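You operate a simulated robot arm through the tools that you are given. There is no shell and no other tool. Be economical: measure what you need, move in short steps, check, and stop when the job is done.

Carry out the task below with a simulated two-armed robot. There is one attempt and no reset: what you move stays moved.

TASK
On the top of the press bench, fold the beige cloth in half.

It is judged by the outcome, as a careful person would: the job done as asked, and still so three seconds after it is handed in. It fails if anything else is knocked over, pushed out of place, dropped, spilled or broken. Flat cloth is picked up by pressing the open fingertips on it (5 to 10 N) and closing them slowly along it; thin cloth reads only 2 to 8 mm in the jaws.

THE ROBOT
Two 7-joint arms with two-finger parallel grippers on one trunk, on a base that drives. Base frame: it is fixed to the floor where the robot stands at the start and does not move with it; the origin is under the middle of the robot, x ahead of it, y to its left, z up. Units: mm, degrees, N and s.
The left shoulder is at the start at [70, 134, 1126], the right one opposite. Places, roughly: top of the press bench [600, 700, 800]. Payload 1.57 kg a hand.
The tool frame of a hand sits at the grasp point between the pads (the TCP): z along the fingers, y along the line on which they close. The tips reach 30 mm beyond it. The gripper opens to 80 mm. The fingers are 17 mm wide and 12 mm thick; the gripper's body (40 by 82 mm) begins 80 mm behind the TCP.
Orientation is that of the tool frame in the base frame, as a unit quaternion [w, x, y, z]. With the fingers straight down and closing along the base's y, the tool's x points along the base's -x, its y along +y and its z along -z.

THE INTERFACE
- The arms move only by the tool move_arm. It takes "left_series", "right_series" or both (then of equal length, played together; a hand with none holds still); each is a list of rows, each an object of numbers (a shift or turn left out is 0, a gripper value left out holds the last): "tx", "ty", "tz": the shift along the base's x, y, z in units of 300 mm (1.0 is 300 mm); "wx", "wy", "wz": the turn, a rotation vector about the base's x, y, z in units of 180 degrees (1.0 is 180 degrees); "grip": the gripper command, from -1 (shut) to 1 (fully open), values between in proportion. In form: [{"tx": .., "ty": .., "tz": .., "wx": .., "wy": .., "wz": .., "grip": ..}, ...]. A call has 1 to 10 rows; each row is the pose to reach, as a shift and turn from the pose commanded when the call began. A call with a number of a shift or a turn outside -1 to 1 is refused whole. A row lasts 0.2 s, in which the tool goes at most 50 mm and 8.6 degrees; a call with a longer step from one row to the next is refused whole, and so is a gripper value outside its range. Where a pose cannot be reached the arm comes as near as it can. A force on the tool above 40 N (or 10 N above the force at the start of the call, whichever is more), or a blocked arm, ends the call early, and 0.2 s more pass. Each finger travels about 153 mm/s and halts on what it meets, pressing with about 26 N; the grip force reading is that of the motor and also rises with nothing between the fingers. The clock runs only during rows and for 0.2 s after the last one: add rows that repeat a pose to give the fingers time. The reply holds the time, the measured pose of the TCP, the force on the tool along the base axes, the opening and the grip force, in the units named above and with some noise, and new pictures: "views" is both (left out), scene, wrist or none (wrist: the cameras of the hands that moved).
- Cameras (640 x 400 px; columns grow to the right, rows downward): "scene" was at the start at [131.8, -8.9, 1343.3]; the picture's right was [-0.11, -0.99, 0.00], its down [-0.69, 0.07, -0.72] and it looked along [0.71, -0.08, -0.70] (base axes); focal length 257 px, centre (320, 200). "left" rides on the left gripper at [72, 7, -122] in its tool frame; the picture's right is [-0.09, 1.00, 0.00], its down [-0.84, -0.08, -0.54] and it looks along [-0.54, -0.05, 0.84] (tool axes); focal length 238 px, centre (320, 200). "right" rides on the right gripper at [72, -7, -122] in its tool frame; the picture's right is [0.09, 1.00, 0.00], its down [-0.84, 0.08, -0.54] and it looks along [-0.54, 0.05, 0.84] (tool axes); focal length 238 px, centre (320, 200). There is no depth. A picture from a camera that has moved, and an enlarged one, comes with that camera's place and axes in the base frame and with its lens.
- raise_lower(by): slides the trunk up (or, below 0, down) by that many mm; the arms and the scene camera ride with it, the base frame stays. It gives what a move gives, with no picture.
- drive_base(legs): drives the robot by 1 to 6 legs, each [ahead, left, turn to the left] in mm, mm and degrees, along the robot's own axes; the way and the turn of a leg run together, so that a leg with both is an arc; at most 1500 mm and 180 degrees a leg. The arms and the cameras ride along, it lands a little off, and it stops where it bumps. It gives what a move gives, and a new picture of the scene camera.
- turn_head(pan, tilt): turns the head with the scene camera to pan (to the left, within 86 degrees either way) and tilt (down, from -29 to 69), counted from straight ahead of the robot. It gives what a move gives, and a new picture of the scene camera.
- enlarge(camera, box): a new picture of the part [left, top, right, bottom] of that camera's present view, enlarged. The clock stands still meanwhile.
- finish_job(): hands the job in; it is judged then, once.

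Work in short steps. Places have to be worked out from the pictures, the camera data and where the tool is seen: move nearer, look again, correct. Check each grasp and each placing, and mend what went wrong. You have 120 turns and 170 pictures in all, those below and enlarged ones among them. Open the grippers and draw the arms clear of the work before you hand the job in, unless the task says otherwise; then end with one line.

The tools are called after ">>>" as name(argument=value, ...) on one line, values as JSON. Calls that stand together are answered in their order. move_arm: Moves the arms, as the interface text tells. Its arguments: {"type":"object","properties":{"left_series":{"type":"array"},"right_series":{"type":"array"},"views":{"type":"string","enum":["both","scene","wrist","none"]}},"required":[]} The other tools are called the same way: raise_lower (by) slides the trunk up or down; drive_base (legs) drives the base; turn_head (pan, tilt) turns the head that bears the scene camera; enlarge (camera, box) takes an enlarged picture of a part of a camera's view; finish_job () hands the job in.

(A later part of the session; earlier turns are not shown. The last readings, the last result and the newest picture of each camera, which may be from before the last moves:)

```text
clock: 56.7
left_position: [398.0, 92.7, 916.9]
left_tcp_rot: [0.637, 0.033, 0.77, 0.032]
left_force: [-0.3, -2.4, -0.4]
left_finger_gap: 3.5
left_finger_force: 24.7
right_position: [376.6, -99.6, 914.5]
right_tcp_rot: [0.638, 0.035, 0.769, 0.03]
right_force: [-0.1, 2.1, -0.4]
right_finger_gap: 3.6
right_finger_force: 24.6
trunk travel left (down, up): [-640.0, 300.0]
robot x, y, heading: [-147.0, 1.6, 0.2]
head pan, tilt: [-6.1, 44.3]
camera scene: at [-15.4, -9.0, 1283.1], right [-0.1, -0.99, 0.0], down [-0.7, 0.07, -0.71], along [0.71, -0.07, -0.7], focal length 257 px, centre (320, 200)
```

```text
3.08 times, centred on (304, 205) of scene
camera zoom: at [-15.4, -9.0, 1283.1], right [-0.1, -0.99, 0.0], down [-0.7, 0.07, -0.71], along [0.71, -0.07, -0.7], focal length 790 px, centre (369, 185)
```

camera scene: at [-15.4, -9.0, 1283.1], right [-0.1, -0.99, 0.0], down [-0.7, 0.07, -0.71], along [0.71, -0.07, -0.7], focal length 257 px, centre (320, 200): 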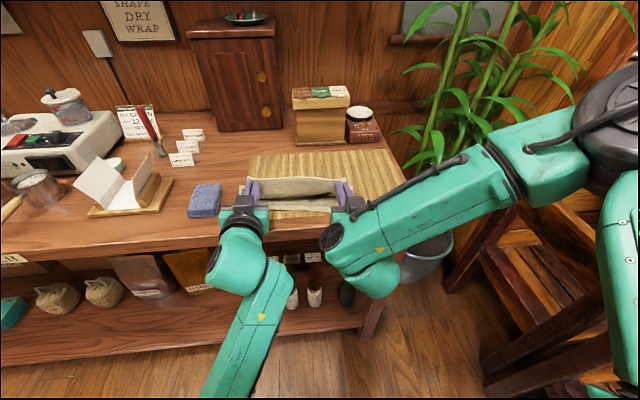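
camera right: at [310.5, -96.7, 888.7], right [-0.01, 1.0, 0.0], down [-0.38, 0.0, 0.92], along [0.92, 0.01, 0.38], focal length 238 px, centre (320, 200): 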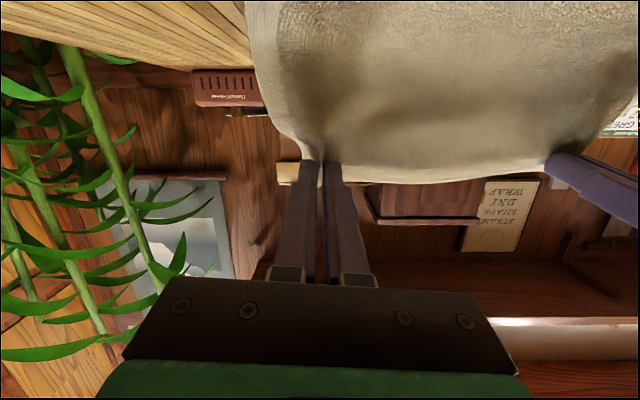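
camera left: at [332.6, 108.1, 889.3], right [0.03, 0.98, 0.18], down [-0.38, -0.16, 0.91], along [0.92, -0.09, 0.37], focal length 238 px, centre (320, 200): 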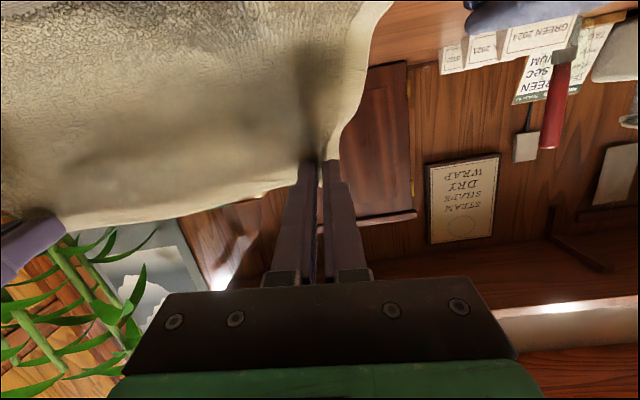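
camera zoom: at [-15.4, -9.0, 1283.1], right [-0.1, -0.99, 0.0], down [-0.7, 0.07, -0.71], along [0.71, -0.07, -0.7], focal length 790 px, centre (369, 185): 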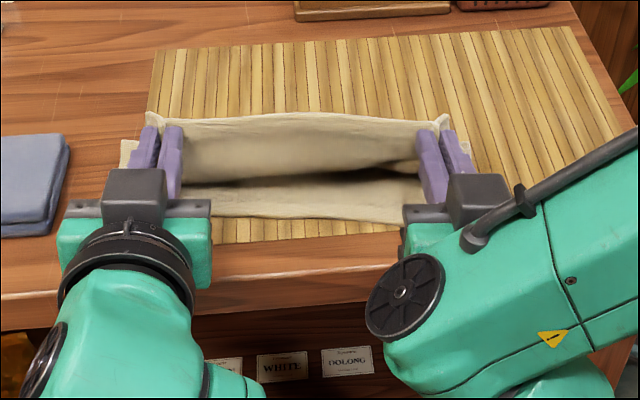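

The hem stands upright in front of the fold as intended. I'll shift both hands 18 mm left to line it up, lower 20 mm, then drive back 18 mm.

>>> move_arm(left_series=[{"ty": 0.03, "tz": -0.03}, {"ty": 0.06, "tz": -0.06}, {"ty": 0.06, "tz": -0.067}], right_series=[{"ty": 0.03, "tz": -0.03}, {"ty": 0.06, "tz": -0.06}, {"ty": 0.06, "tz": -0.06}], views="none")

>>> drive_base(legs=[[-19, 0, 0]])

>>> enlarge(camera="scene", box=[200, 120, 408, 250])

```text
clock: 57.5
left_position: [397.2, 110.0, 896.3]
left_tcp_rot: [0.637, 0.033, 0.77, 0.032]
left_force: [-0.7, -1.7, 0.9]
left_finger_gap: 3.7
left_finger_force: 24.4
right_position: [373.7, -82.0, 896.4]
right_tcp_rot: [0.639, 0.033, 0.768, 0.032]
right_force: [0.5, 1.6, -0.6]
right_finger_gap: 3.5
right_finger_force: 24.9
trunk travel left (down, up): [-640.0, 300.0]
robot x, y, heading: [-149.0, 0.3, 0.1]
head pan, tilt: [-6.1, 44.3]
```

```text
clock: 58.3
left_position: [377.9, 111.2, 895.9]
left_tcp_rot: [0.636, 0.033, 0.77, 0.032]
left_force: [-0.6, -0.9, -0.3]
left_finger_gap: 3.8
left_finger_force: 24.4
right_position: [357.5, -80.0, 896.0]
right_tcp_rot: [0.637, 0.035, 0.769, 0.031]
right_force: [0.5, 1.1, -1.1]
right_finger_gap: 3.6
right_finger_force: 24.3
trunk travel left (down, up): [-640.0, 300.0]
robot x, y, heading: [-168.7, 2.1, 0.2]
head pan, tilt: [-6.1, 44.3]
camera scene: at [-34.0, -8.9, 1283.1], right [-0.1, -0.99, 0.0], down [-0.7, 0.07, -0.71], along [0.71, -0.07, -0.7], focal length 257 px, centre (320, 200)
```

scene: 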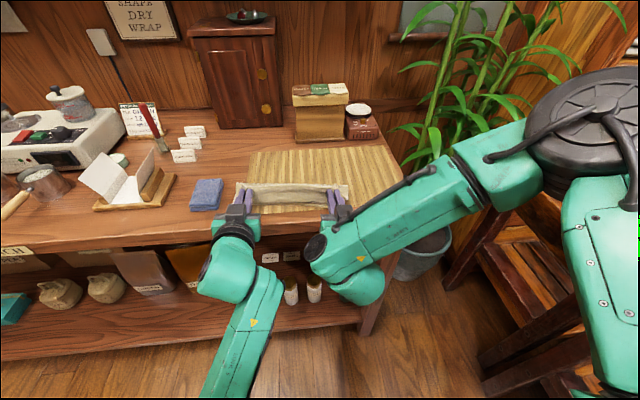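

```text
3.08 times, centred on (304, 185) of scene
camera zoom: at [-34.0, -8.9, 1283.1], right [-0.1, -0.99, 0.0], down [-0.7, 0.07, -0.71], along [0.71, -0.07, -0.7], focal length 790 px, centre (369, 246)
```

zoom: 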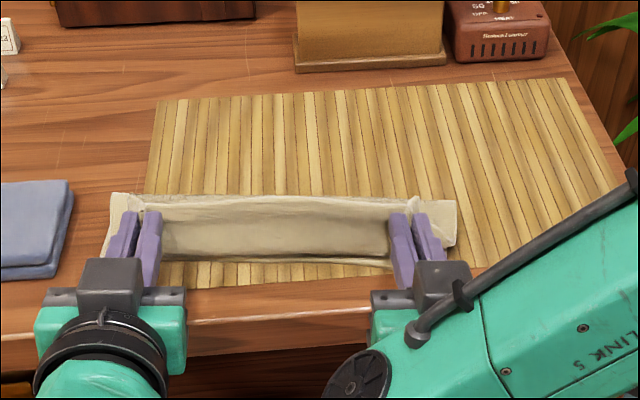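

The fold line is well placed, at about (488,150) to (449,−128). I'll lower the hem onto the near edge while tilting a bit past horizontal.

>>> move_arm(left_series=[{"tz": -0.02, "wy": -0.03}, {"tz": -0.045, "wy": -0.06}, {"tz": -0.065, "wy": -0.09}, {"tz": -0.08, "wy": -0.1}, {"tz": -0.08, "wy": -0.1}], right_series=[{"tz": -0.02, "wy": -0.03}, {"tz": -0.045, "wy": -0.06}, {"tz": -0.065, "wy": -0.09}, {"tz": -0.08, "wy": -0.1}, {"tz": -0.08, "wy": -0.1}], views="scene")

>>> enlarge(camera="scene", box=[220, 160, 364, 250])

```text
clock: 59.5
left_position: [378.4, 110.6, 872.3]
left_tcp_rot: [0.749, 0.026, 0.661, 0.037]
left_force: [-0.3, 0.1, 1.2]
left_finger_gap: 3.8
left_finger_force: 24.3
left hand out of reach, approached as far as the arm can: row 3, 4
right_position: [345.7, -57.6, 892.0]
right_tcp_rot: [0.75, 0.03, 0.66, 0.034]
right_force: [0.0, -0.9, 0.3]
right_finger_gap: 3.9
right_finger_force: 24.7
right hand out of reach, approached as far as the arm can: row 3, 4, 5
trunk travel left (down, up): [-640.0, 300.0]
robot x, y, heading: [-166.0, 0.1, 0.2]
head pan, tilt: [-6.1, 44.3]
camera scene: at [-35.6, -7.7, 1283.3], right [-0.1, -0.99, 0.0], down [-0.7, 0.07, -0.72], along [0.71, -0.07, -0.7], focal length 257 px, centre (320, 200)
```

scene: 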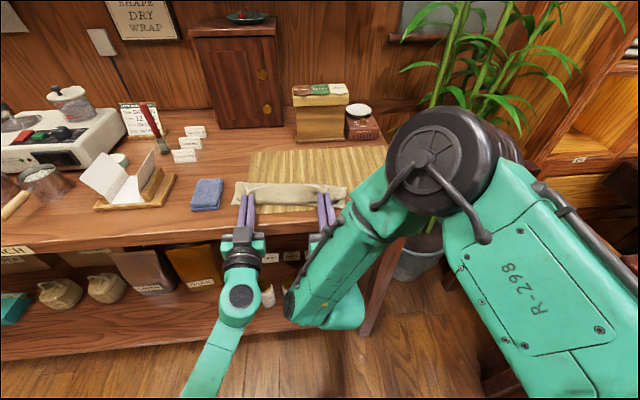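

```text
4.44 times, centred on (292, 205) of scene
camera zoom: at [-35.6, -7.7, 1283.3], right [-0.1, -0.99, 0.0], down [-0.7, 0.07, -0.72], along [0.71, -0.07, -0.7], focal length 1141 px, centre (444, 178)
```

zoom: 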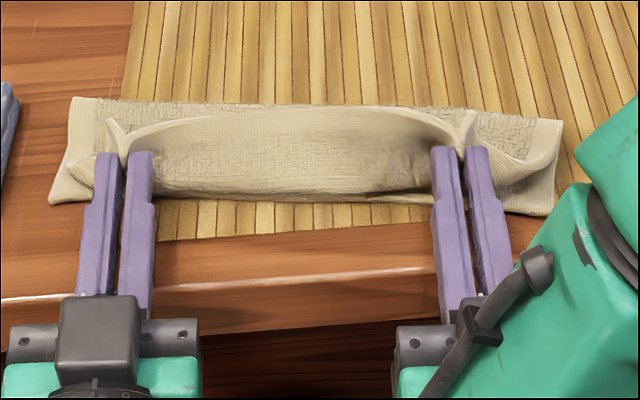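

The left is placed, but the right hand drifted at its reach limit to (346,−58,892). I'll ease its tilt back and return it to about (361,−84,872).

>>> move_arm(right_series=[{"tx": 0.02, "ty": -0.03, "wy": 0.04}, {"tx": 0.04, "ty": -0.07, "tz": -0.02, "wy": 0.08}, {"tx": 0.05, "ty": -0.088, "tz": -0.05, "wy": 0.08}, {"tx": 0.05, "ty": -0.088, "tz": -0.067, "wy": 0.08}, {"tx": 0.05, "ty": -0.088, "tz": -0.067, "wy": 0.08}], views="scene")

>>> enlarge(camera="scene", box=[220, 160, 364, 250])

```text
clock: 60.7
left_position: [376.6, 110.0, 873.7]
left_tcp_rot: [0.75, 0.028, 0.66, 0.036]
left_force: [-0.2, -5.0, 0.5]
left_finger_gap: 3.8
left_finger_force: 24.8
right_position: [361.6, -85.2, 870.9]
right_tcp_rot: [0.664, 0.033, 0.747, 0.033]
right_force: [1.7, 5.4, 8.6]
right_finger_gap: 3.7
right_finger_force: 24.5
trunk travel left (down, up): [-640.0, 300.0]
robot x, y, heading: [-166.3, -1.0, 0.0]
head pan, tilt: [-6.1, 44.3]
camera scene: at [-37.1, -8.3, 1283.6], right [-0.1, -0.99, 0.0], down [-0.69, 0.07, -0.72], along [0.71, -0.07, -0.7], focal length 257 px, centre (320, 200)
```

scene: 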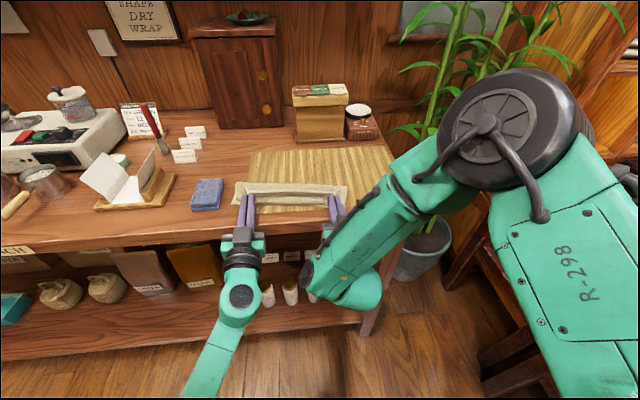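

```text
4.44 times, centred on (292, 205) of scene
camera zoom: at [-37.1, -8.3, 1283.6], right [-0.1, -0.99, 0.0], down [-0.69, 0.07, -0.72], along [0.71, -0.07, -0.7], focal length 1141 px, centre (444, 178)
```

zoom: 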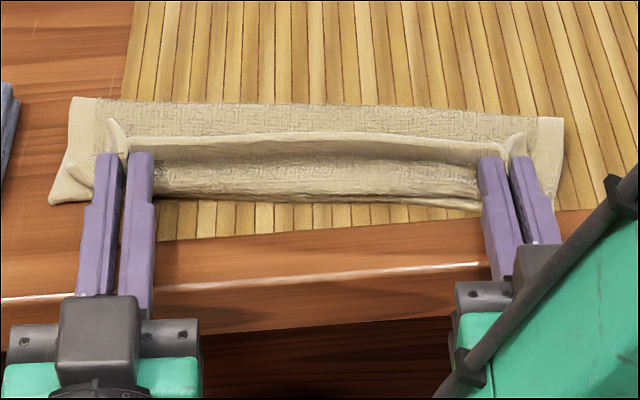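

The hem is over the near edge, but the pulling dragged the fold line about 6 mm too near on the left and 18 mm on the right. I'll go back over the arc to let the bottom layer settle, then come down again on a slacker path.

>>> move_arm(left_series=[{"tz": 0.02, "wy": 0.03, "ty": -0.01}, {"tz": 0.035, "wy": 0.06, "ty": -0.02, "tx": 0.02}, {"tz": 0.05, "wy": 0.09, "ty": -0.03, "tx": 0.04}, {"tz": 0.05, "wy": 0.09, "ty": -0.03, "tx": 0.04}], right_series=[{"tz": 0.02}, {"tz": 0.035, "tx": 0.02, "ty": -0.005}, {"tz": 0.05, "wy": 0.01, "tx": 0.04, "ty": -0.01}, {"tz": 0.05, "wy": 0.01, "tx": 0.04, "ty": -0.01}], views="none")

>>> drive_base(legs=[[40, 0, 0]])

>>> move_arm(left_series=[{"tz": 0.06}, {"tz": 0.12, "ty": -0.015}, {"tz": 0.14, "ty": -0.015}], right_series=[{"tz": 0.06}, {"tz": 0.12, "ty": -0.015}, {"tz": 0.14, "ty": -0.015}], views="none")

>>> drive_base(legs=[[55, 0, 0]])

```text
clock: 61.7
left_position: [389.6, 103.4, 887.3]
left_tcp_rot: [0.648, 0.033, 0.76, 0.032]
left_force: [0.1, -2.1, -0.2]
left_finger_gap: 3.4
left_finger_force: 25.0
right_position: [374.6, -88.5, 883.8]
right_tcp_rot: [0.651, 0.033, 0.758, 0.031]
right_force: [-0.1, 1.2, -0.3]
right_finger_gap: 3.5
right_finger_force: 24.4
trunk travel left (down, up): [-640.0, 300.0]
robot x, y, heading: [-167.3, -2.8, 0.1]
head pan, tilt: [-6.1, 44.3]
```

```text
clock: 62.6
left_position: [429.3, 102.9, 887.7]
left_tcp_rot: [0.649, 0.032, 0.76, 0.033]
left_force: [-0.5, -1.2, 0.2]
left_finger_gap: 3.6
left_finger_force: 24.3
right_position: [413.8, -89.2, 883.5]
right_tcp_rot: [0.651, 0.033, 0.758, 0.032]
right_force: [-0.1, 1.3, 0.9]
right_finger_gap: 4.0
right_finger_force: 24.9
trunk travel left (down, up): [-640.0, 300.0]
robot x, y, heading: [-126.4, 0.4, 0.2]
head pan, tilt: [-6.1, 44.3]
camera scene: at [3.4, -8.8, 1283.4], right [-0.1, -0.99, 0.0], down [-0.69, 0.07, -0.72], along [0.71, -0.07, -0.7], focal length 257 px, centre (320, 200)
```

scene: 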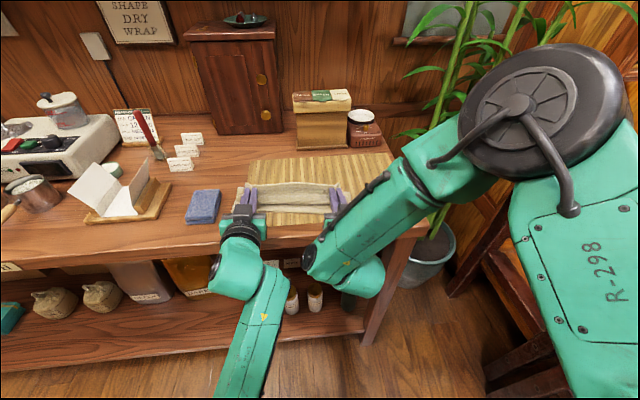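

```text
clock: 63.4
left_position: [429.4, 99.8, 929.4]
left_tcp_rot: [0.649, 0.032, 0.759, 0.033]
left_force: [-0.8, -1.7, 0.8]
left_finger_gap: 3.7
left_finger_force: 24.2
right_position: [413.6, -94.1, 926.1]
right_tcp_rot: [0.65, 0.033, 0.759, 0.033]
right_force: [0.0, 1.8, -0.4]
right_finger_gap: 3.8
right_finger_force: 24.1
trunk travel left (down, up): [-640.0, 300.0]
robot x, y, heading: [-124.4, 1.8, 0.0]
head pan, tilt: [-6.1, 44.3]
```

```text
clock: 64.3
left_position: [485.1, 98.9, 928.7]
left_tcp_rot: [0.649, 0.032, 0.759, 0.033]
left_force: [0.5, -1.8, 0.4]
left_finger_gap: 3.7
left_finger_force: 24.8
right_position: [468.6, -93.9, 925.6]
right_tcp_rot: [0.651, 0.032, 0.758, 0.032]
right_force: [0.7, 2.7, -0.2]
right_finger_gap: 3.3
right_finger_force: 25.0
trunk travel left (down, up): [-640.0, 300.0]
robot x, y, heading: [-71.1, -3.5, 0.4]
head pan, tilt: [-6.1, 44.3]
camera scene: at [59.1, -8.6, 1283.4], right [-0.1, -0.99, 0.0], down [-0.69, 0.07, -0.72], along [0.71, -0.07, -0.7], focal length 257 px, centre (320, 200)
```

scene: 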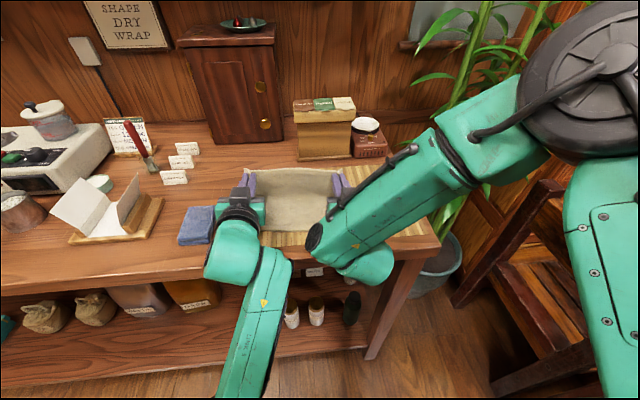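

The bottom layer has re-laid. Now down again on a slacker path: line up the hands, then drive and lower in steps.

>>> move_arm(left_series=[{"ty": 0.015, "tz": -0.005}, {"ty": 0.025, "tz": -0.01}, {"ty": 0.025, "tz": -0.01}], right_series=[{"tx": -0.01, "ty": 0.01, "tz": 0.0}, {"tx": -0.017, "ty": 0.025, "tz": 0.0}, {"tx": -0.017, "ty": 0.025, "tz": 0.0}], views="none")

>>> drive_base(legs=[[-45, 0, 0]])

>>> move_arm(left_series=[{"ty": 0.01, "tz": -0.025}, {"ty": 0.02, "tz": -0.047}, {"ty": 0.02, "tz": -0.047}], right_series=[{"ty": 0.01, "tz": -0.025}, {"ty": 0.02, "tz": -0.047}, {"ty": 0.02, "tz": -0.047}], views="none")

>>> drive_base(legs=[[-27, 0, 0]])

```text
clock: 65.1
left_position: [485.2, 106.7, 925.1]
left_tcp_rot: [0.649, 0.033, 0.759, 0.033]
left_force: [0.6, -0.6, -0.1]
left_finger_gap: 3.4
left_finger_force: 24.2
right_position: [462.9, -86.4, 926.5]
right_tcp_rot: [0.65, 0.032, 0.758, 0.033]
right_force: [0.5, 2.0, 0.3]
right_finger_gap: 3.6
right_finger_force: 24.2
trunk travel left (down, up): [-640.0, 300.0]
robot x, y, heading: [-76.6, -0.7, 0.3]
head pan, tilt: [-6.1, 44.3]
```

```text
clock: 66.0
left_position: [440.8, 107.3, 925.9]
left_tcp_rot: [0.649, 0.032, 0.76, 0.034]
left_force: [-0.3, -2.0, 0.6]
left_finger_gap: 3.4
left_finger_force: 24.6
right_position: [419.4, -86.5, 926.4]
right_tcp_rot: [0.65, 0.034, 0.758, 0.031]
right_force: [0.3, 1.8, -0.3]
right_finger_gap: 3.5
right_finger_force: 24.5
trunk travel left (down, up): [-640.0, 300.0]
robot x, y, heading: [-120.7, 1.9, 0.4]
head pan, tilt: [-6.1, 44.3]
camera scene: at [16.0, -8.7, 1283.2], right [-0.1, -0.99, 0.0], down [-0.7, 0.07, -0.71], along [0.71, -0.07, -0.7], focal length 257 px, centre (320, 200)
```

scene: 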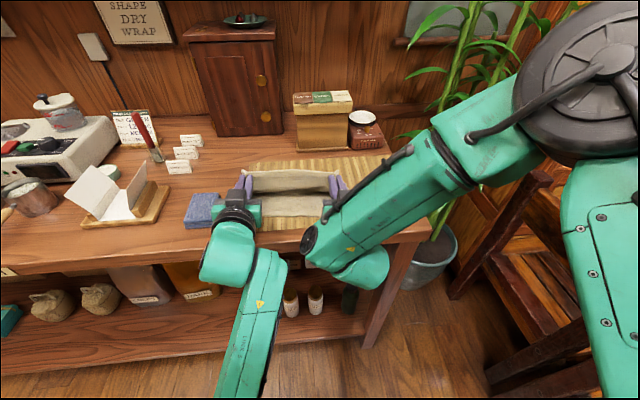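

```text
clock: 66.8
left_position: [441.6, 113.1, 913.0]
left_tcp_rot: [0.649, 0.033, 0.76, 0.032]
left_force: [0.0, -0.9, -0.1]
left_finger_gap: 3.8
left_finger_force: 24.7
right_position: [418.6, -77.8, 911.5]
right_tcp_rot: [0.651, 0.032, 0.758, 0.033]
right_force: [0.2, 1.9, -0.1]
right_finger_gap: 3.8
right_finger_force: 24.9
trunk travel left (down, up): [-640.0, 300.0]
robot x, y, heading: [-117.0, 0.9, 0.1]
head pan, tilt: [-6.1, 44.3]
```

```text
clock: 67.7
left_position: [414.3, 112.3, 909.7]
left_tcp_rot: [0.648, 0.032, 0.76, 0.033]
left_force: [0.0, -0.9, 0.3]
left_finger_gap: 3.6
left_finger_force: 24.5
right_position: [391.3, -80.2, 910.2]
right_tcp_rot: [0.65, 0.033, 0.759, 0.033]
right_force: [-0.1, 1.5, -0.4]
right_finger_gap: 4.0
right_finger_force: 24.3
trunk travel left (down, up): [-640.0, 300.0]
robot x, y, heading: [-144.6, 0.7, 0.2]
head pan, tilt: [-6.1, 44.3]
camera scene: at [-10.3, -8.8, 1283.1], right [-0.1, -0.99, 0.0], down [-0.7, 0.07, -0.71], along [0.71, -0.07, -0.7], focal length 257 px, centre (320, 200)
```

scene: 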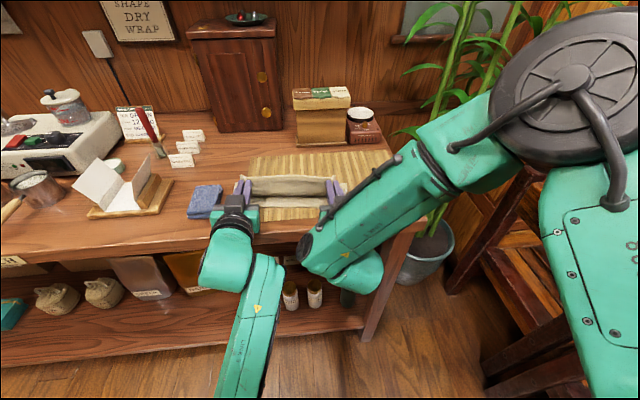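

Lower 22 mm, back 20 mm, then inspect.

>>> move_arm(left_series=[{"tz": -0.04}, {"tz": -0.073}, {"tz": -0.073}], right_series=[{"tz": -0.04}, {"tz": -0.073}, {"tz": -0.073}], views="none")

>>> drive_base(legs=[[-20, 0, 0]])

>>> enlarge(camera="scene", box=[220, 150, 364, 240])

```text
clock: 68.5
left_position: [414.9, 111.4, 889.6]
left_tcp_rot: [0.649, 0.033, 0.76, 0.034]
left_force: [0.0, -1.8, 0.1]
left_finger_gap: 3.7
left_finger_force: 24.4
right_position: [391.5, -79.1, 889.6]
right_tcp_rot: [0.651, 0.034, 0.758, 0.031]
right_force: [0.7, 0.3, 0.0]
right_finger_gap: 3.9
right_finger_force: 24.6
trunk travel left (down, up): [-640.0, 300.0]
robot x, y, heading: [-142.8, -1.5, 0.2]
head pan, tilt: [-6.1, 44.3]
```

```text
clock: 69.2
left_position: [393.8, 112.4, 889.5]
left_tcp_rot: [0.648, 0.032, 0.76, 0.033]
left_force: [0.0, -0.8, 1.3]
left_finger_gap: 3.5
left_finger_force: 24.0
right_position: [372.7, -80.1, 889.4]
right_tcp_rot: [0.65, 0.033, 0.759, 0.033]
right_force: [0.1, 1.5, -0.1]
right_finger_gap: 3.9
right_finger_force: 24.9
trunk travel left (down, up): [-640.0, 300.0]
robot x, y, heading: [-162.2, -0.1, 0.2]
head pan, tilt: [-6.1, 44.3]
camera scene: at [-30.1, -8.8, 1283.1], right [-0.1, -0.99, 0.0], down [-0.7, 0.07, -0.71], along [0.71, -0.07, -0.7], focal length 257 px, centre (320, 200)
```

scene: 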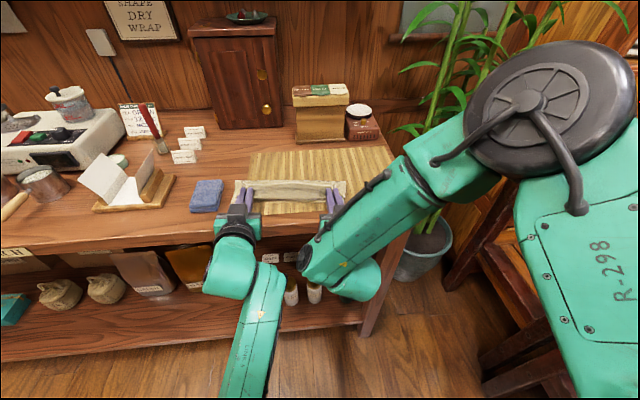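

```text
4.44 times, centred on (292, 195) of scene
camera zoom: at [-30.1, -8.8, 1283.1], right [-0.1, -0.99, 0.0], down [-0.7, 0.07, -0.71], along [0.71, -0.07, -0.7], focal length 1141 px, centre (444, 222)
```

zoom: 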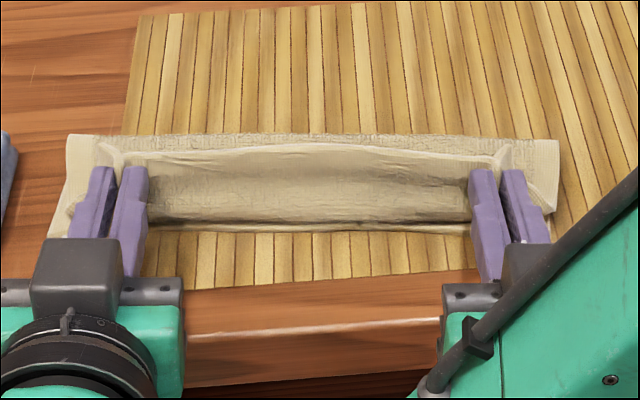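

The fold line now sits at about 497 and 464, close to ideal. I'll drive back 8 mm, lower the hem onto the near edge and open slightly to release.

>>> drive_base(legs=[[-8, 0, 0]])

>>> move_arm(left_series=[{"tz": -0.025}, {"tz": -0.05}, {"tz": -0.06}, {"tz": -0.06}], right_series=[{"tz": -0.025}, {"tz": -0.05}, {"tz": -0.06}, {"tz": -0.06}], views="none")

>>> enlarge(camera="scene", box=[220, 150, 364, 240])

```text
clock: 70.0
left_position: [385.8, 112.0, 889.7]
left_tcp_rot: [0.648, 0.033, 0.76, 0.032]
left_force: [-0.2, -1.4, -0.3]
left_finger_gap: 3.8
left_finger_force: 24.5
right_position: [364.5, -79.1, 887.7]
right_tcp_rot: [0.651, 0.033, 0.758, 0.032]
right_force: [0.1, 0.8, -0.5]
right_finger_gap: 3.8
right_finger_force: 24.6
trunk travel left (down, up): [-640.0, 300.0]
robot x, y, heading: [-169.7, -5.1, 0.2]
head pan, tilt: [-6.1, 44.3]
camera scene: at [-38.8, -8.8, 1283.2], right [-0.1, -0.99, 0.0], down [-0.7, 0.07, -0.71], along [0.71, -0.07, -0.7], focal length 257 px, centre (320, 200)
```

scene: 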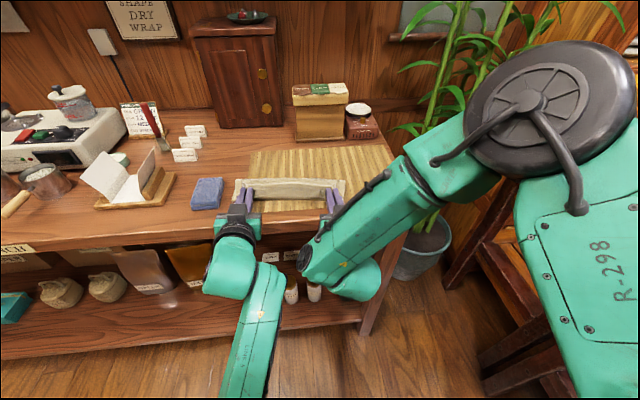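

```text
clock: 71.0
left_position: [385.9, 117.5, 874.1]
left_tcp_rot: [0.652, 0.043, 0.756, 0.046]
left_force: [-0.7, -7.2, 2.6]
left_finger_gap: 3.7
left_finger_force: 24.8
right_position: [363.0, -80.1, 871.7]
right_tcp_rot: [0.651, 0.033, 0.757, 0.032]
right_force: [2.7, 7.5, 3.2]
right_finger_gap: 3.8
right_finger_force: 24.5
trunk travel left (down, up): [-640.0, 300.0]
robot x, y, heading: [-170.2, 3.1, 0.2]
head pan, tilt: [-6.1, 44.3]
```

```text
4.44 times, centred on (292, 195) of scene
camera zoom: at [-40.4, -8.7, 1283.5], right [-0.1, -0.99, 0.0], down [-0.69, 0.07, -0.72], along [0.71, -0.07, -0.7], focal length 1141 px, centre (444, 222)
```

zoom: 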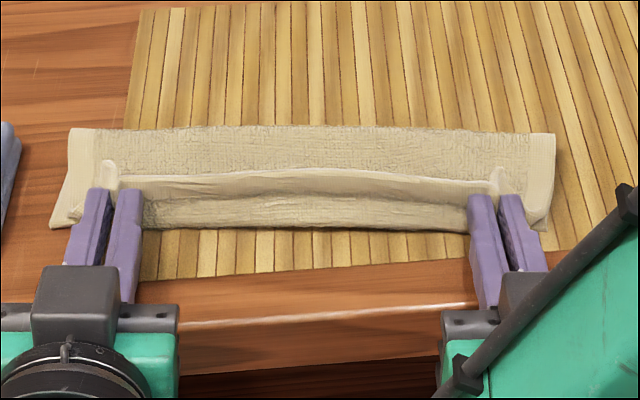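

Hem and near edge line up nicely. I'll open the fingers gradually and look at how the hem settles.

>>> move_arm(left_series=[{"grip": -0.85}, {"grip": -0.7}, {"grip": -0.55}, {"grip": -0.5}, {"grip": -0.5}], right_series=[{"grip": -0.85}, {"grip": -0.7}, {"grip": -0.55}, {"grip": -0.5}, {"grip": -0.5}], views="none")

>>> enlarge(camera="scene", box=[220, 150, 364, 240])

```text
clock: 72.2
left_position: [384.7, 118.2, 870.0]
left_tcp_rot: [0.649, 0.043, 0.758, 0.045]
left_force: [0.8, 0.5, 3.3]
left_finger_gap: 19.0
left_finger_force: 0.0
right_position: [363.9, -79.3, 872.1]
right_tcp_rot: [0.651, 0.034, 0.758, 0.032]
right_force: [-0.7, 1.2, 3.1]
right_finger_gap: 18.4
right_finger_force: 0.0
trunk travel left (down, up): [-640.0, 300.0]
robot x, y, heading: [-172.0, 1.5, 0.4]
head pan, tilt: [-6.1, 44.3]
```

```text
4.44 times, centred on (292, 195) of scene
camera zoom: at [-40.6, -8.4, 1283.5], right [-0.1, -0.99, 0.0], down [-0.69, 0.07, -0.72], along [0.71, -0.07, -0.7], focal length 1141 px, centre (444, 222)
```

zoom: 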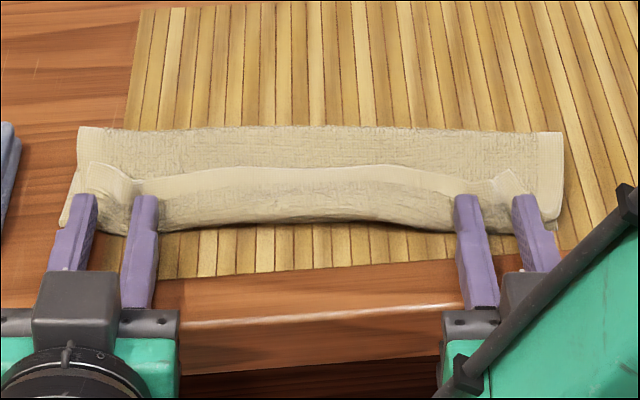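

The hem is released and still curled up a little. I'll back straight off and see how it settles.

>>> drive_base(legs=[[-90, 0, 0]])

>>> enlarge(camera="scene", box=[210, 125, 370, 225])

```text
clock: 73.3
left_position: [297.4, 116.5, 869.1]
left_tcp_rot: [0.648, 0.043, 0.759, 0.046]
left_force: [0.3, 0.0, -0.2]
left_finger_gap: 20.1
left_finger_force: 0.0
right_position: [275.6, -79.3, 872.0]
right_tcp_rot: [0.65, 0.033, 0.758, 0.032]
right_force: [0.4, 0.1, 0.2]
right_finger_gap: 19.9
right_finger_force: 0.0
trunk travel left (down, up): [-640.0, 300.0]
robot x, y, heading: [-258.5, -0.0, 0.2]
head pan, tilt: [-6.1, 44.3]
camera scene: at [-127.7, -9.0, 1283.3], right [-0.1, -0.99, 0.0], down [-0.69, 0.07, -0.72], along [0.71, -0.07, -0.7], focal length 257 px, centre (320, 200)
```

scene: 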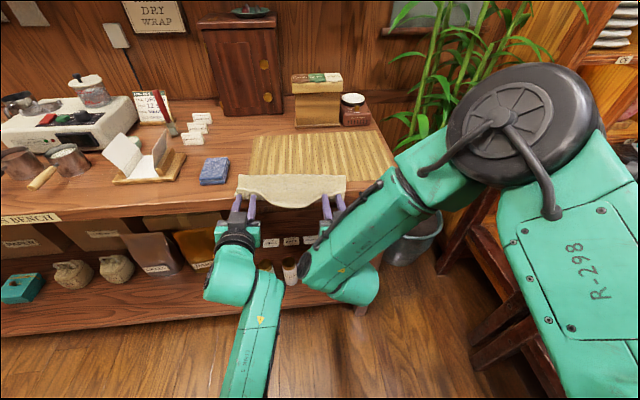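

```text
4.00 times, centred on (290, 175) of scene
camera zoom: at [-127.7, -9.0, 1283.3], right [-0.1, -0.99, 0.0], down [-0.69, 0.07, -0.72], along [0.71, -0.07, -0.7], focal length 1027 px, centre (440, 300)
```

zoom: 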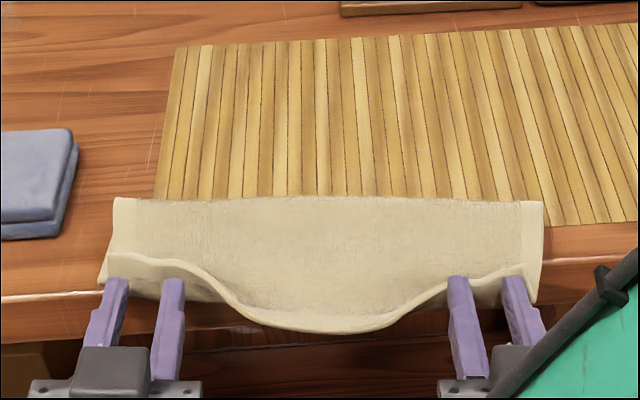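

Backing off dragged the cloth about 75 mm toward me, because the hem was resting on the fingertips. The tips are now just clear of the bench front, so I'll lower the trunk to slip the fingers out from under the hem.

>>> raise_lower(by=-50)

>>> enlarge(camera="scene", box=[210, 125, 370, 225])

```text
clock: 74.2
left_position: [296.4, 118.2, 819.2]
left_tcp_rot: [0.648, 0.045, 0.759, 0.046]
left_force: [0.0, 0.1, -0.2]
left_finger_gap: 20.2
left_finger_force: 0.0
right_position: [275.7, -78.6, 822.0]
right_tcp_rot: [0.65, 0.034, 0.758, 0.032]
right_force: [0.2, -0.1, 0.9]
right_finger_gap: 20.2
right_finger_force: 0.2
trunk travel left (down, up): [-590.0, 350.0]
robot x, y, heading: [-257.9, 1.0, -0.1]
head pan, tilt: [-6.1, 44.3]
```

```text
4.00 times, centred on (290, 175) of scene
camera zoom: at [-127.6, -9.1, 1233.3], right [-0.1, -0.99, 0.0], down [-0.69, 0.07, -0.72], along [0.71, -0.07, -0.7], focal length 1027 px, centre (440, 300)
```

zoom: 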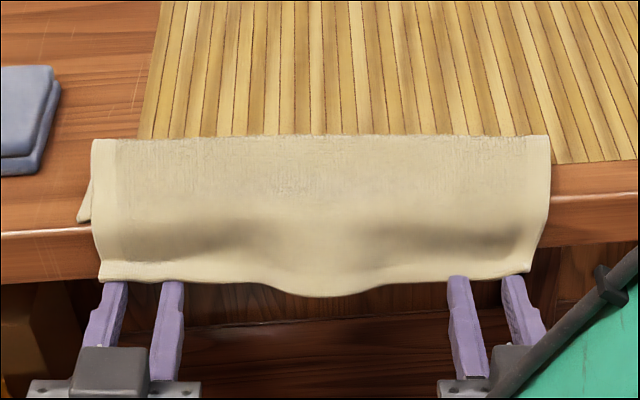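

The fingers are free, and the top layer now hangs over the bench front with the fold at x≈397–420. I'll back off, raise up and bring the fingers vertical, then pull the cloth back by its fold edge.

>>> drive_base(legs=[[-90, 0, 0]])

>>> raise_lower(by=160)

>>> move_arm(left_series=[{"wy": 0.045}, {"wy": 0.09}, {"wy": 0.135}, {"wy": 0.18}, {"wy": 0.225}, {"wy": 0.27}, {"wy": 0.315}, {"wy": 0.36}, {"wy": 0.405}, {"wy": 0.45}], right_series=[{"wy": 0.045}, {"wy": 0.09}, {"wy": 0.135}, {"wy": 0.18}, {"wy": 0.225}, {"wy": 0.27}, {"wy": 0.315}, {"wy": 0.36}, {"wy": 0.405}, {"wy": 0.45}], views="scene")

```text
clock: 75.3
left_position: [208.0, 117.5, 819.4]
left_tcp_rot: [0.648, 0.045, 0.759, 0.046]
left_force: [-0.3, 0.6, 0.2]
left_finger_gap: 19.9
left_finger_force: 0.1
right_position: [186.4, -79.9, 820.9]
right_tcp_rot: [0.651, 0.032, 0.758, 0.033]
right_force: [0.8, -0.5, 0.3]
right_finger_gap: 19.8
right_finger_force: 0.0
trunk travel left (down, up): [-590.0, 350.0]
robot x, y, heading: [-346.5, 1.8, 0.3]
head pan, tilt: [-6.1, 44.3]
camera scene: at [-217.4, -9.3, 1233.4], right [-0.1, -0.99, 0.0], down [-0.69, 0.07, -0.72], along [0.71, -0.07, -0.7], focal length 257 px, centre (320, 200)
```

scene: 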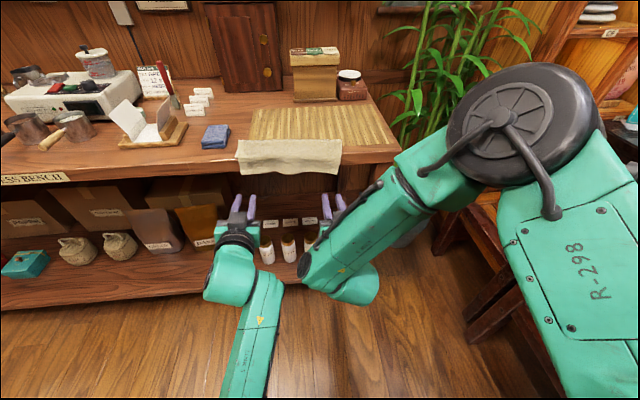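

```text
clock: 77.1
left_position: [208.0, 119.0, 979.2]
left_tcp_rot: [0.648, 0.045, 0.759, 0.046]
left_force: [0.2, -0.1, 0.5]
left_finger_gap: 20.1
left_finger_force: 0.1
right_position: [186.2, -79.1, 980.8]
right_tcp_rot: [0.65, 0.032, 0.758, 0.033]
right_force: [0.5, -0.3, 0.8]
right_finger_gap: 19.9
right_finger_force: 0.0
trunk travel left (down, up): [-750.0, 190.0]
robot x, y, heading: [-346.9, 3.0, 0.2]
head pan, tilt: [-6.1, 44.3]
```

```text
clock: 79.3
left_position: [211.3, 118.1, 976.8]
left_tcp_rot: [-0.002, 0.064, 0.998, 0.006]
left_force: [0.1, -0.1, -0.6]
left_finger_gap: 19.9
left_finger_force: 0.0
right_position: [188.4, -80.0, 978.7]
right_tcp_rot: [-0.001, 0.046, 0.999, 0.004]
right_force: [-0.4, 0.3, -0.2]
right_finger_gap: 20.1
right_finger_force: 0.0
trunk travel left (down, up): [-750.0, 190.0]
robot x, y, heading: [-346.9, -3.6, 0.3]
head pan, tilt: [-6.1, 44.3]
camera scene: at [-214.6, -9.2, 1393.1], right [-0.1, -0.99, 0.0], down [-0.7, 0.07, -0.71], along [0.71, -0.07, -0.7], focal length 257 px, centre (320, 200)
```

scene: 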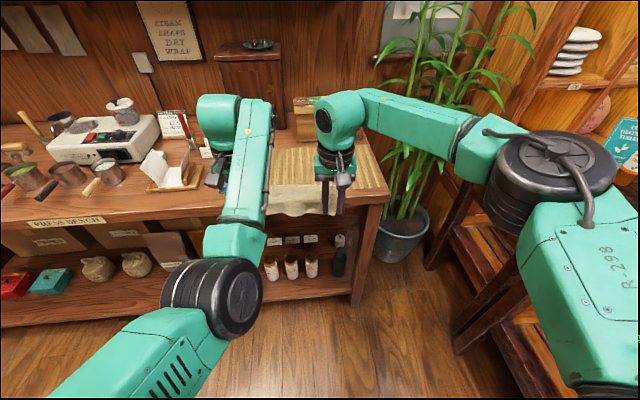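

Fingers are vertical again. I'll drive forward so the hands are over the fold edge and lower for a look with the wrist cameras.

>>> drive_base(legs=[[194, 0, 0]])

>>> move_arm(left_series=[{"tz": -0.1, "ty": 0.01, "grip": 0}, {"tz": -0.18, "ty": 0.013}, {"tz": -0.22, "ty": 0.013}], right_series=[{"tz": -0.1, "tx": 0.02, "ty": -0.03, "grip": 0}, {"tz": -0.18, "tx": 0.02, "ty": -0.047}, {"tz": -0.22, "tx": 0.02, "ty": -0.047}], views="both")

```text
clock: 80.9
left_position: [404.6, 120.7, 979.5]
left_tcp_rot: [0.0, 0.062, 0.998, 0.005]
left_force: [-0.2, 0.4, -0.2]
left_finger_gap: 20.1
left_finger_force: 0.0
right_position: [383.1, -76.5, 982.8]
right_tcp_rot: [0.002, 0.045, 0.999, 0.003]
right_force: [0.0, 0.0, -0.4]
right_finger_gap: 19.9
right_finger_force: 0.0
trunk travel left (down, up): [-750.0, 190.0]
robot x, y, heading: [-154.4, -1.2, 0.6]
head pan, tilt: [-6.1, 44.3]
camera scene: at [-22.0, -7.6, 1393.5], right [-0.1, -1.0, 0.0], down [-0.69, 0.07, -0.72], along [0.71, -0.07, -0.7], focal length 257 px, centre (320, 200)
```

scene: 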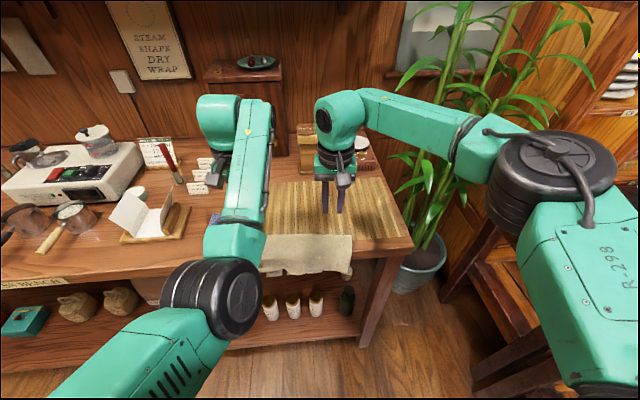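

```text
clock: 81.7
left_position: [405.7, 125.5, 912.0]
left_tcp_rot: [-0.001, 0.062, 0.998, 0.006]
left_force: [-0.8, -0.4, -0.7]
left_finger_gap: 40.0
left_finger_force: 0.1
right_position: [389.7, -89.5, 914.7]
right_tcp_rot: [0.002, 0.044, 0.999, 0.004]
right_force: [-0.8, 0.8, 0.1]
right_finger_gap: 40.0
right_finger_force: 0.1
trunk travel left (down, up): [-750.0, 190.0]
robot x, y, heading: [-152.2, 4.6, 0.2]
head pan, tilt: [-6.1, 44.3]
camera scene: at [-19.8, -7.4, 1393.3], right [-0.1, -1.0, 0.0], down [-0.7, 0.07, -0.72], along [0.71, -0.07, -0.7], focal length 257 px, centre (320, 200)
camera right: at [317.4, -90.6, 1036.9], right [0.0, 1.0, 0.01], down [0.84, 0.0, 0.55], along [0.55, 0.01, -0.84], focal length 238 px, centre (320, 200)
camera left: at [335.2, 140.4, 1033.5], right [0.21, 0.98, 0.01], down [0.82, -0.19, 0.54], along [0.53, -0.11, -0.84], focal length 238 px, centre (320, 200)
```

scene: 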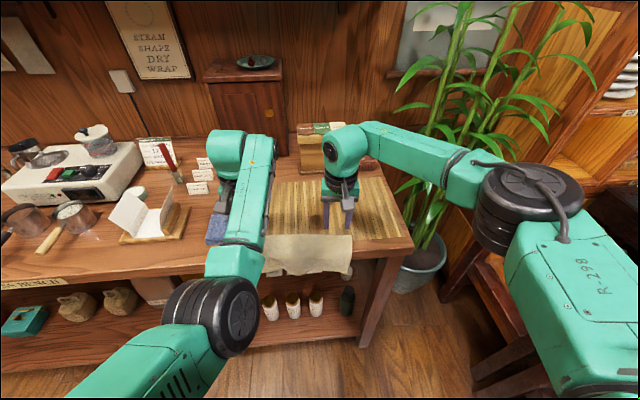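
right: 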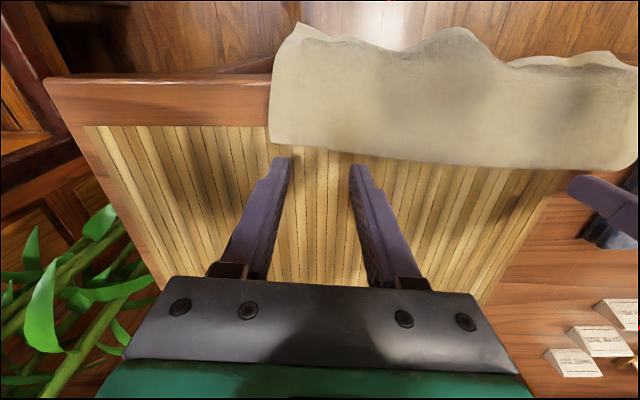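
left: 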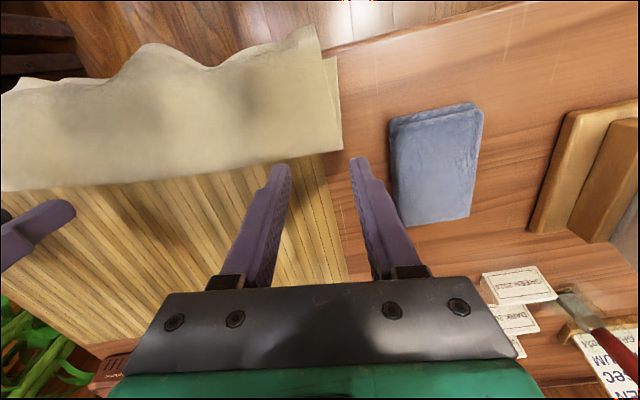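

The fold edge is at about (407,144)–(380,−128). I'll position the tips 10 mm inside it and lower to light contact.

>>> move_arm(left_series=[{"tx": -0.04, "ty": -0.048, "tz": -0.02}, {"tx": -0.04, "ty": -0.048, "tz": -0.07}, {"tx": -0.04, "ty": -0.048, "tz": -0.083}, {"tx": -0.04, "ty": -0.048, "tz": -0.09}, {"tx": -0.04, "ty": -0.048, "tz": -0.09}], right_series=[{"tx": -0.054, "ty": -0.012, "tz": -0.02}, {"tx": -0.054, "ty": -0.012, "tz": -0.08}, {"tx": -0.054, "ty": -0.012, "tz": -0.092}, {"tx": -0.054, "ty": -0.012, "tz": -0.099}, {"tx": -0.054, "ty": -0.012, "tz": -0.099}], views="wrist")

```text
clock: 82.9
left_position: [394.8, 115.4, 888.2]
left_tcp_rot: [0.002, 0.059, 0.998, 0.009]
left_force: [1.5, 0.0, 1.9]
left_finger_gap: 40.0
left_finger_force: 0.0
right_position: [372.8, -94.2, 885.9]
right_tcp_rot: [0.002, 0.044, 0.999, 0.004]
right_force: [0.6, 1.0, 5.4]
right_finger_gap: 39.7
right_finger_force: 0.0
trunk travel left (down, up): [-750.0, 190.0]
robot x, y, heading: [-150.3, 0.6, 0.9]
head pan, tilt: [-6.1, 44.3]
camera right: at [300.4, -93.9, 1008.3], right [0.0, 1.0, 0.01], down [0.84, 0.0, 0.55], along [0.55, 0.01, -0.84], focal length 238 px, centre (320, 200)
camera left: at [323.0, 129.0, 1007.8], right [0.21, 0.98, 0.02], down [0.82, -0.19, 0.54], along [0.53, -0.1, -0.84], focal length 238 px, centre (320, 200)
```

right: 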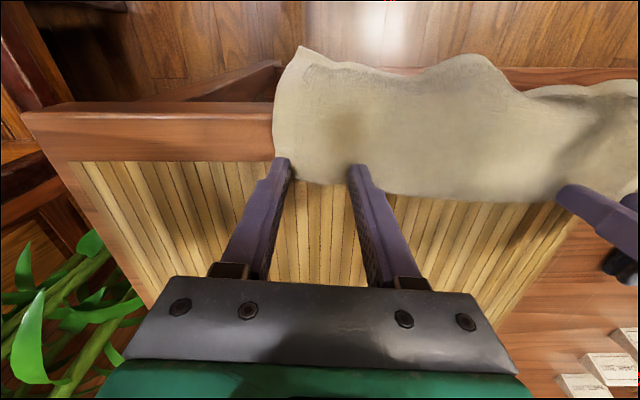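
left: 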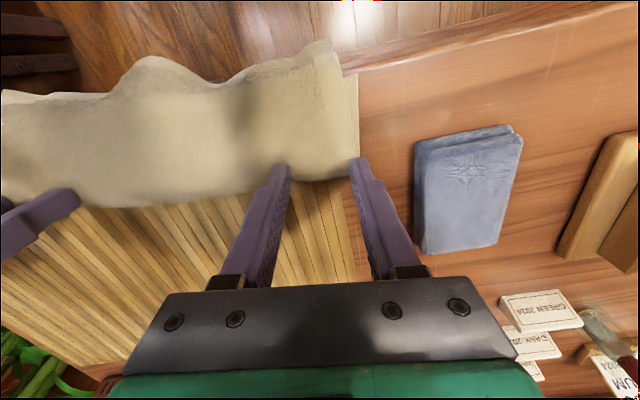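

Good contact. I'll nudge the left inward 6 mm, press and close slowly.

>>> move_arm(left_series=[{"tz": 0.01, "ty": -0.02}, {"tz": -0.01, "ty": -0.02}, {"tz": -0.01, "ty": -0.02, "grip": -0.15}, {"tz": -0.01, "ty": -0.02, "grip": -0.3}, {"tz": -0.01, "ty": -0.02, "grip": -0.45}, {"tz": -0.01, "ty": -0.02, "grip": -0.6}, {"tz": -0.01, "ty": -0.02, "grip": -0.75}, {"tz": -0.01, "ty": -0.02, "grip": -0.88}, {"tz": -0.01, "ty": -0.02, "grip": -1}, {"tz": -0.01, "ty": -0.02, "grip": -1}], right_series=[{"tz": 0.0}, {"tz": -0.006}, {"tz": -0.006, "grip": -0.15}, {"tz": -0.006, "grip": -0.3}, {"tz": -0.006, "grip": -0.45}, {"tz": -0.006, "grip": -0.6}, {"tz": -0.006, "grip": -0.75}, {"tz": -0.006, "grip": -0.88}, {"tz": -0.006, "grip": -1}, {"tz": -0.006, "grip": -1}], views="wrist")

```text
clock: 85.1
left_position: [393.6, 110.4, 885.8]
left_tcp_rot: [0.003, 0.058, 0.998, 0.009]
left_force: [-1.7, -21.9, 16.9]
left_finger_gap: 8.0
left_finger_force: 26.4
right_position: [371.0, -91.9, 885.8]
right_tcp_rot: [0.004, 0.044, 0.999, 0.005]
right_force: [3.6, 20.4, 7.0]
right_finger_gap: 8.1
right_finger_force: 26.1
trunk travel left (down, up): [-750.0, 190.0]
robot x, y, heading: [-151.6, -1.0, 0.6]
head pan, tilt: [-6.1, 44.3]
camera right: at [297.8, -93.7, 1007.8], right [-0.01, 1.0, 0.01], down [0.84, 0.0, 0.55], along [0.55, 0.01, -0.84], focal length 238 px, centre (320, 200)
camera left: at [321.0, 123.7, 1005.3], right [0.21, 0.98, 0.02], down [0.82, -0.19, 0.54], along [0.54, -0.1, -0.84], focal length 238 px, centre (320, 200)
```

right: 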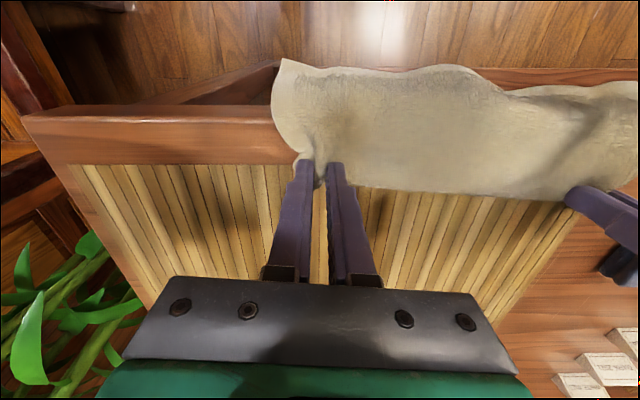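
left: 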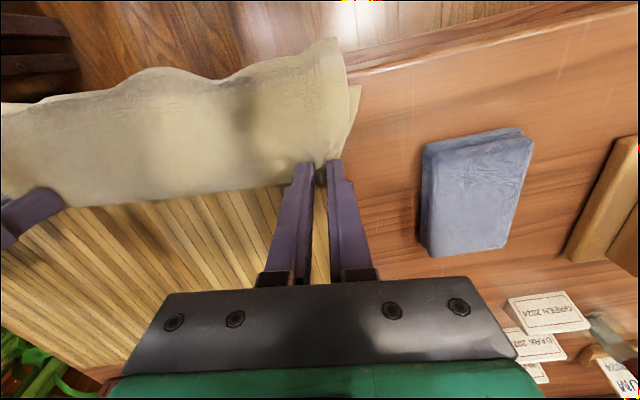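

Both layers are held, 8 mm in each jaw. I'll relax the sideways tension, lift about 12 mm, and drive forward 95 mm to pull the folded cloth back onto the mat.

>>> move_arm(left_series=[{"tz": 0.02, "ty": -0.01}, {"tz": 0.05, "ty": -0.017}, {"tz": 0.05, "ty": -0.017}], right_series=[{"tz": 0.02, "ty": 0.01}, {"tz": 0.05, "ty": 0.017}, {"tz": 0.05, "ty": 0.017}], views="none")

>>> drive_base(legs=[[95, 0, 0]])

>>> enlarge(camera="scene", box=[210, 190, 370, 290])

>>> enlarge(camera="left", box=[0, 0, 640, 400])

```text
clock: 85.9
left_position: [394.1, 109.1, 895.6]
left_tcp_rot: [-0.002, 0.057, 0.998, 0.014]
left_force: [-1.1, -11.4, 0.2]
left_finger_gap: 7.3
left_finger_force: 26.5
right_position: [373.3, -88.8, 897.4]
right_tcp_rot: [0.003, 0.045, 0.999, 0.003]
right_force: [1.2, 11.4, -0.1]
right_finger_gap: 6.9
right_finger_force: 26.3
trunk travel left (down, up): [-750.0, 190.0]
robot x, y, heading: [-152.0, 1.0, 0.6]
head pan, tilt: [-6.1, 44.3]
```

```text
clock: 87.0
left_position: [489.4, 110.6, 898.1]
left_tcp_rot: [0.001, 0.057, 0.998, 0.01]
left_force: [-0.1, -7.9, 0.1]
left_finger_gap: 6.9
left_finger_force: 26.0
right_position: [467.0, -86.8, 899.8]
right_tcp_rot: [0.003, 0.043, 0.999, 0.003]
right_force: [1.3, 8.0, 0.0]
right_finger_gap: 7.1
right_finger_force: 25.7
trunk travel left (down, up): [-750.0, 190.0]
robot x, y, heading: [-54.9, 0.3, 0.4]
head pan, tilt: [-6.1, 44.3]
camera scene: at [73.3, -6.5, 1393.5], right [-0.1, -1.0, 0.0], down [-0.69, 0.07, -0.72], along [0.71, -0.07, -0.7], focal length 257 px, centre (320, 200)
```

scene: 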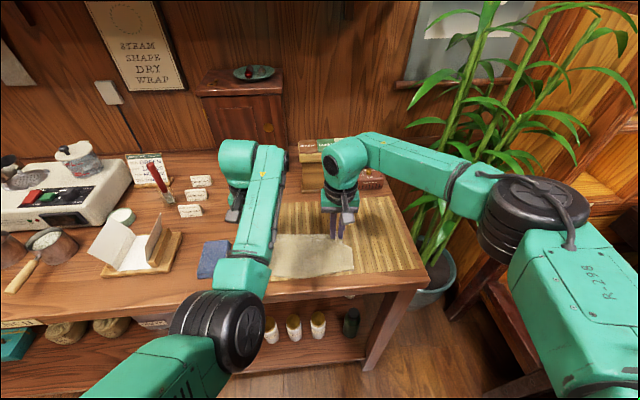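

```text
4.00 times, centred on (290, 240) of scene
camera zoom: at [73.3, -6.5, 1393.5], right [-0.1, -1.0, 0.0], down [-0.69, 0.07, -0.72], along [0.71, -0.07, -0.7], focal length 1027 px, centre (440, 40)
```

zoom: 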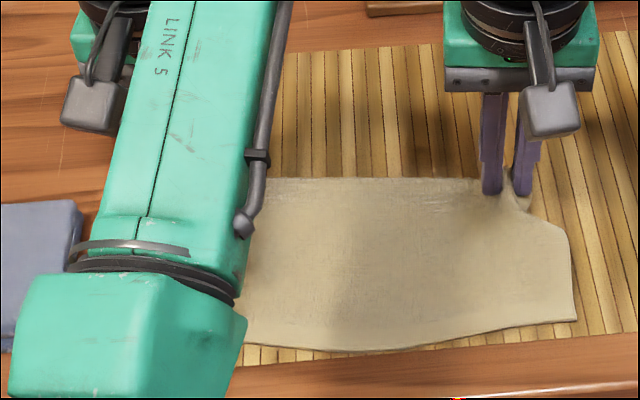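

```text
1.00 times, centred on (320, 200) of left
camera zoom: at [418.0, 122.8, 1018.6], right [0.2, 0.98, 0.02], down [0.82, -0.18, 0.54], along [0.53, -0.09, -0.84], focal length 238 px, centre (320, 200)
```

zoom: 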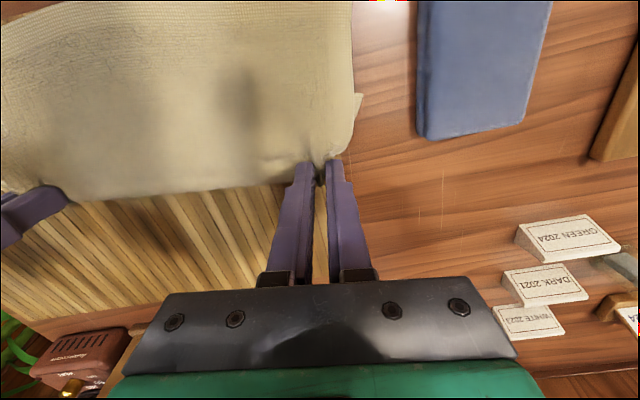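

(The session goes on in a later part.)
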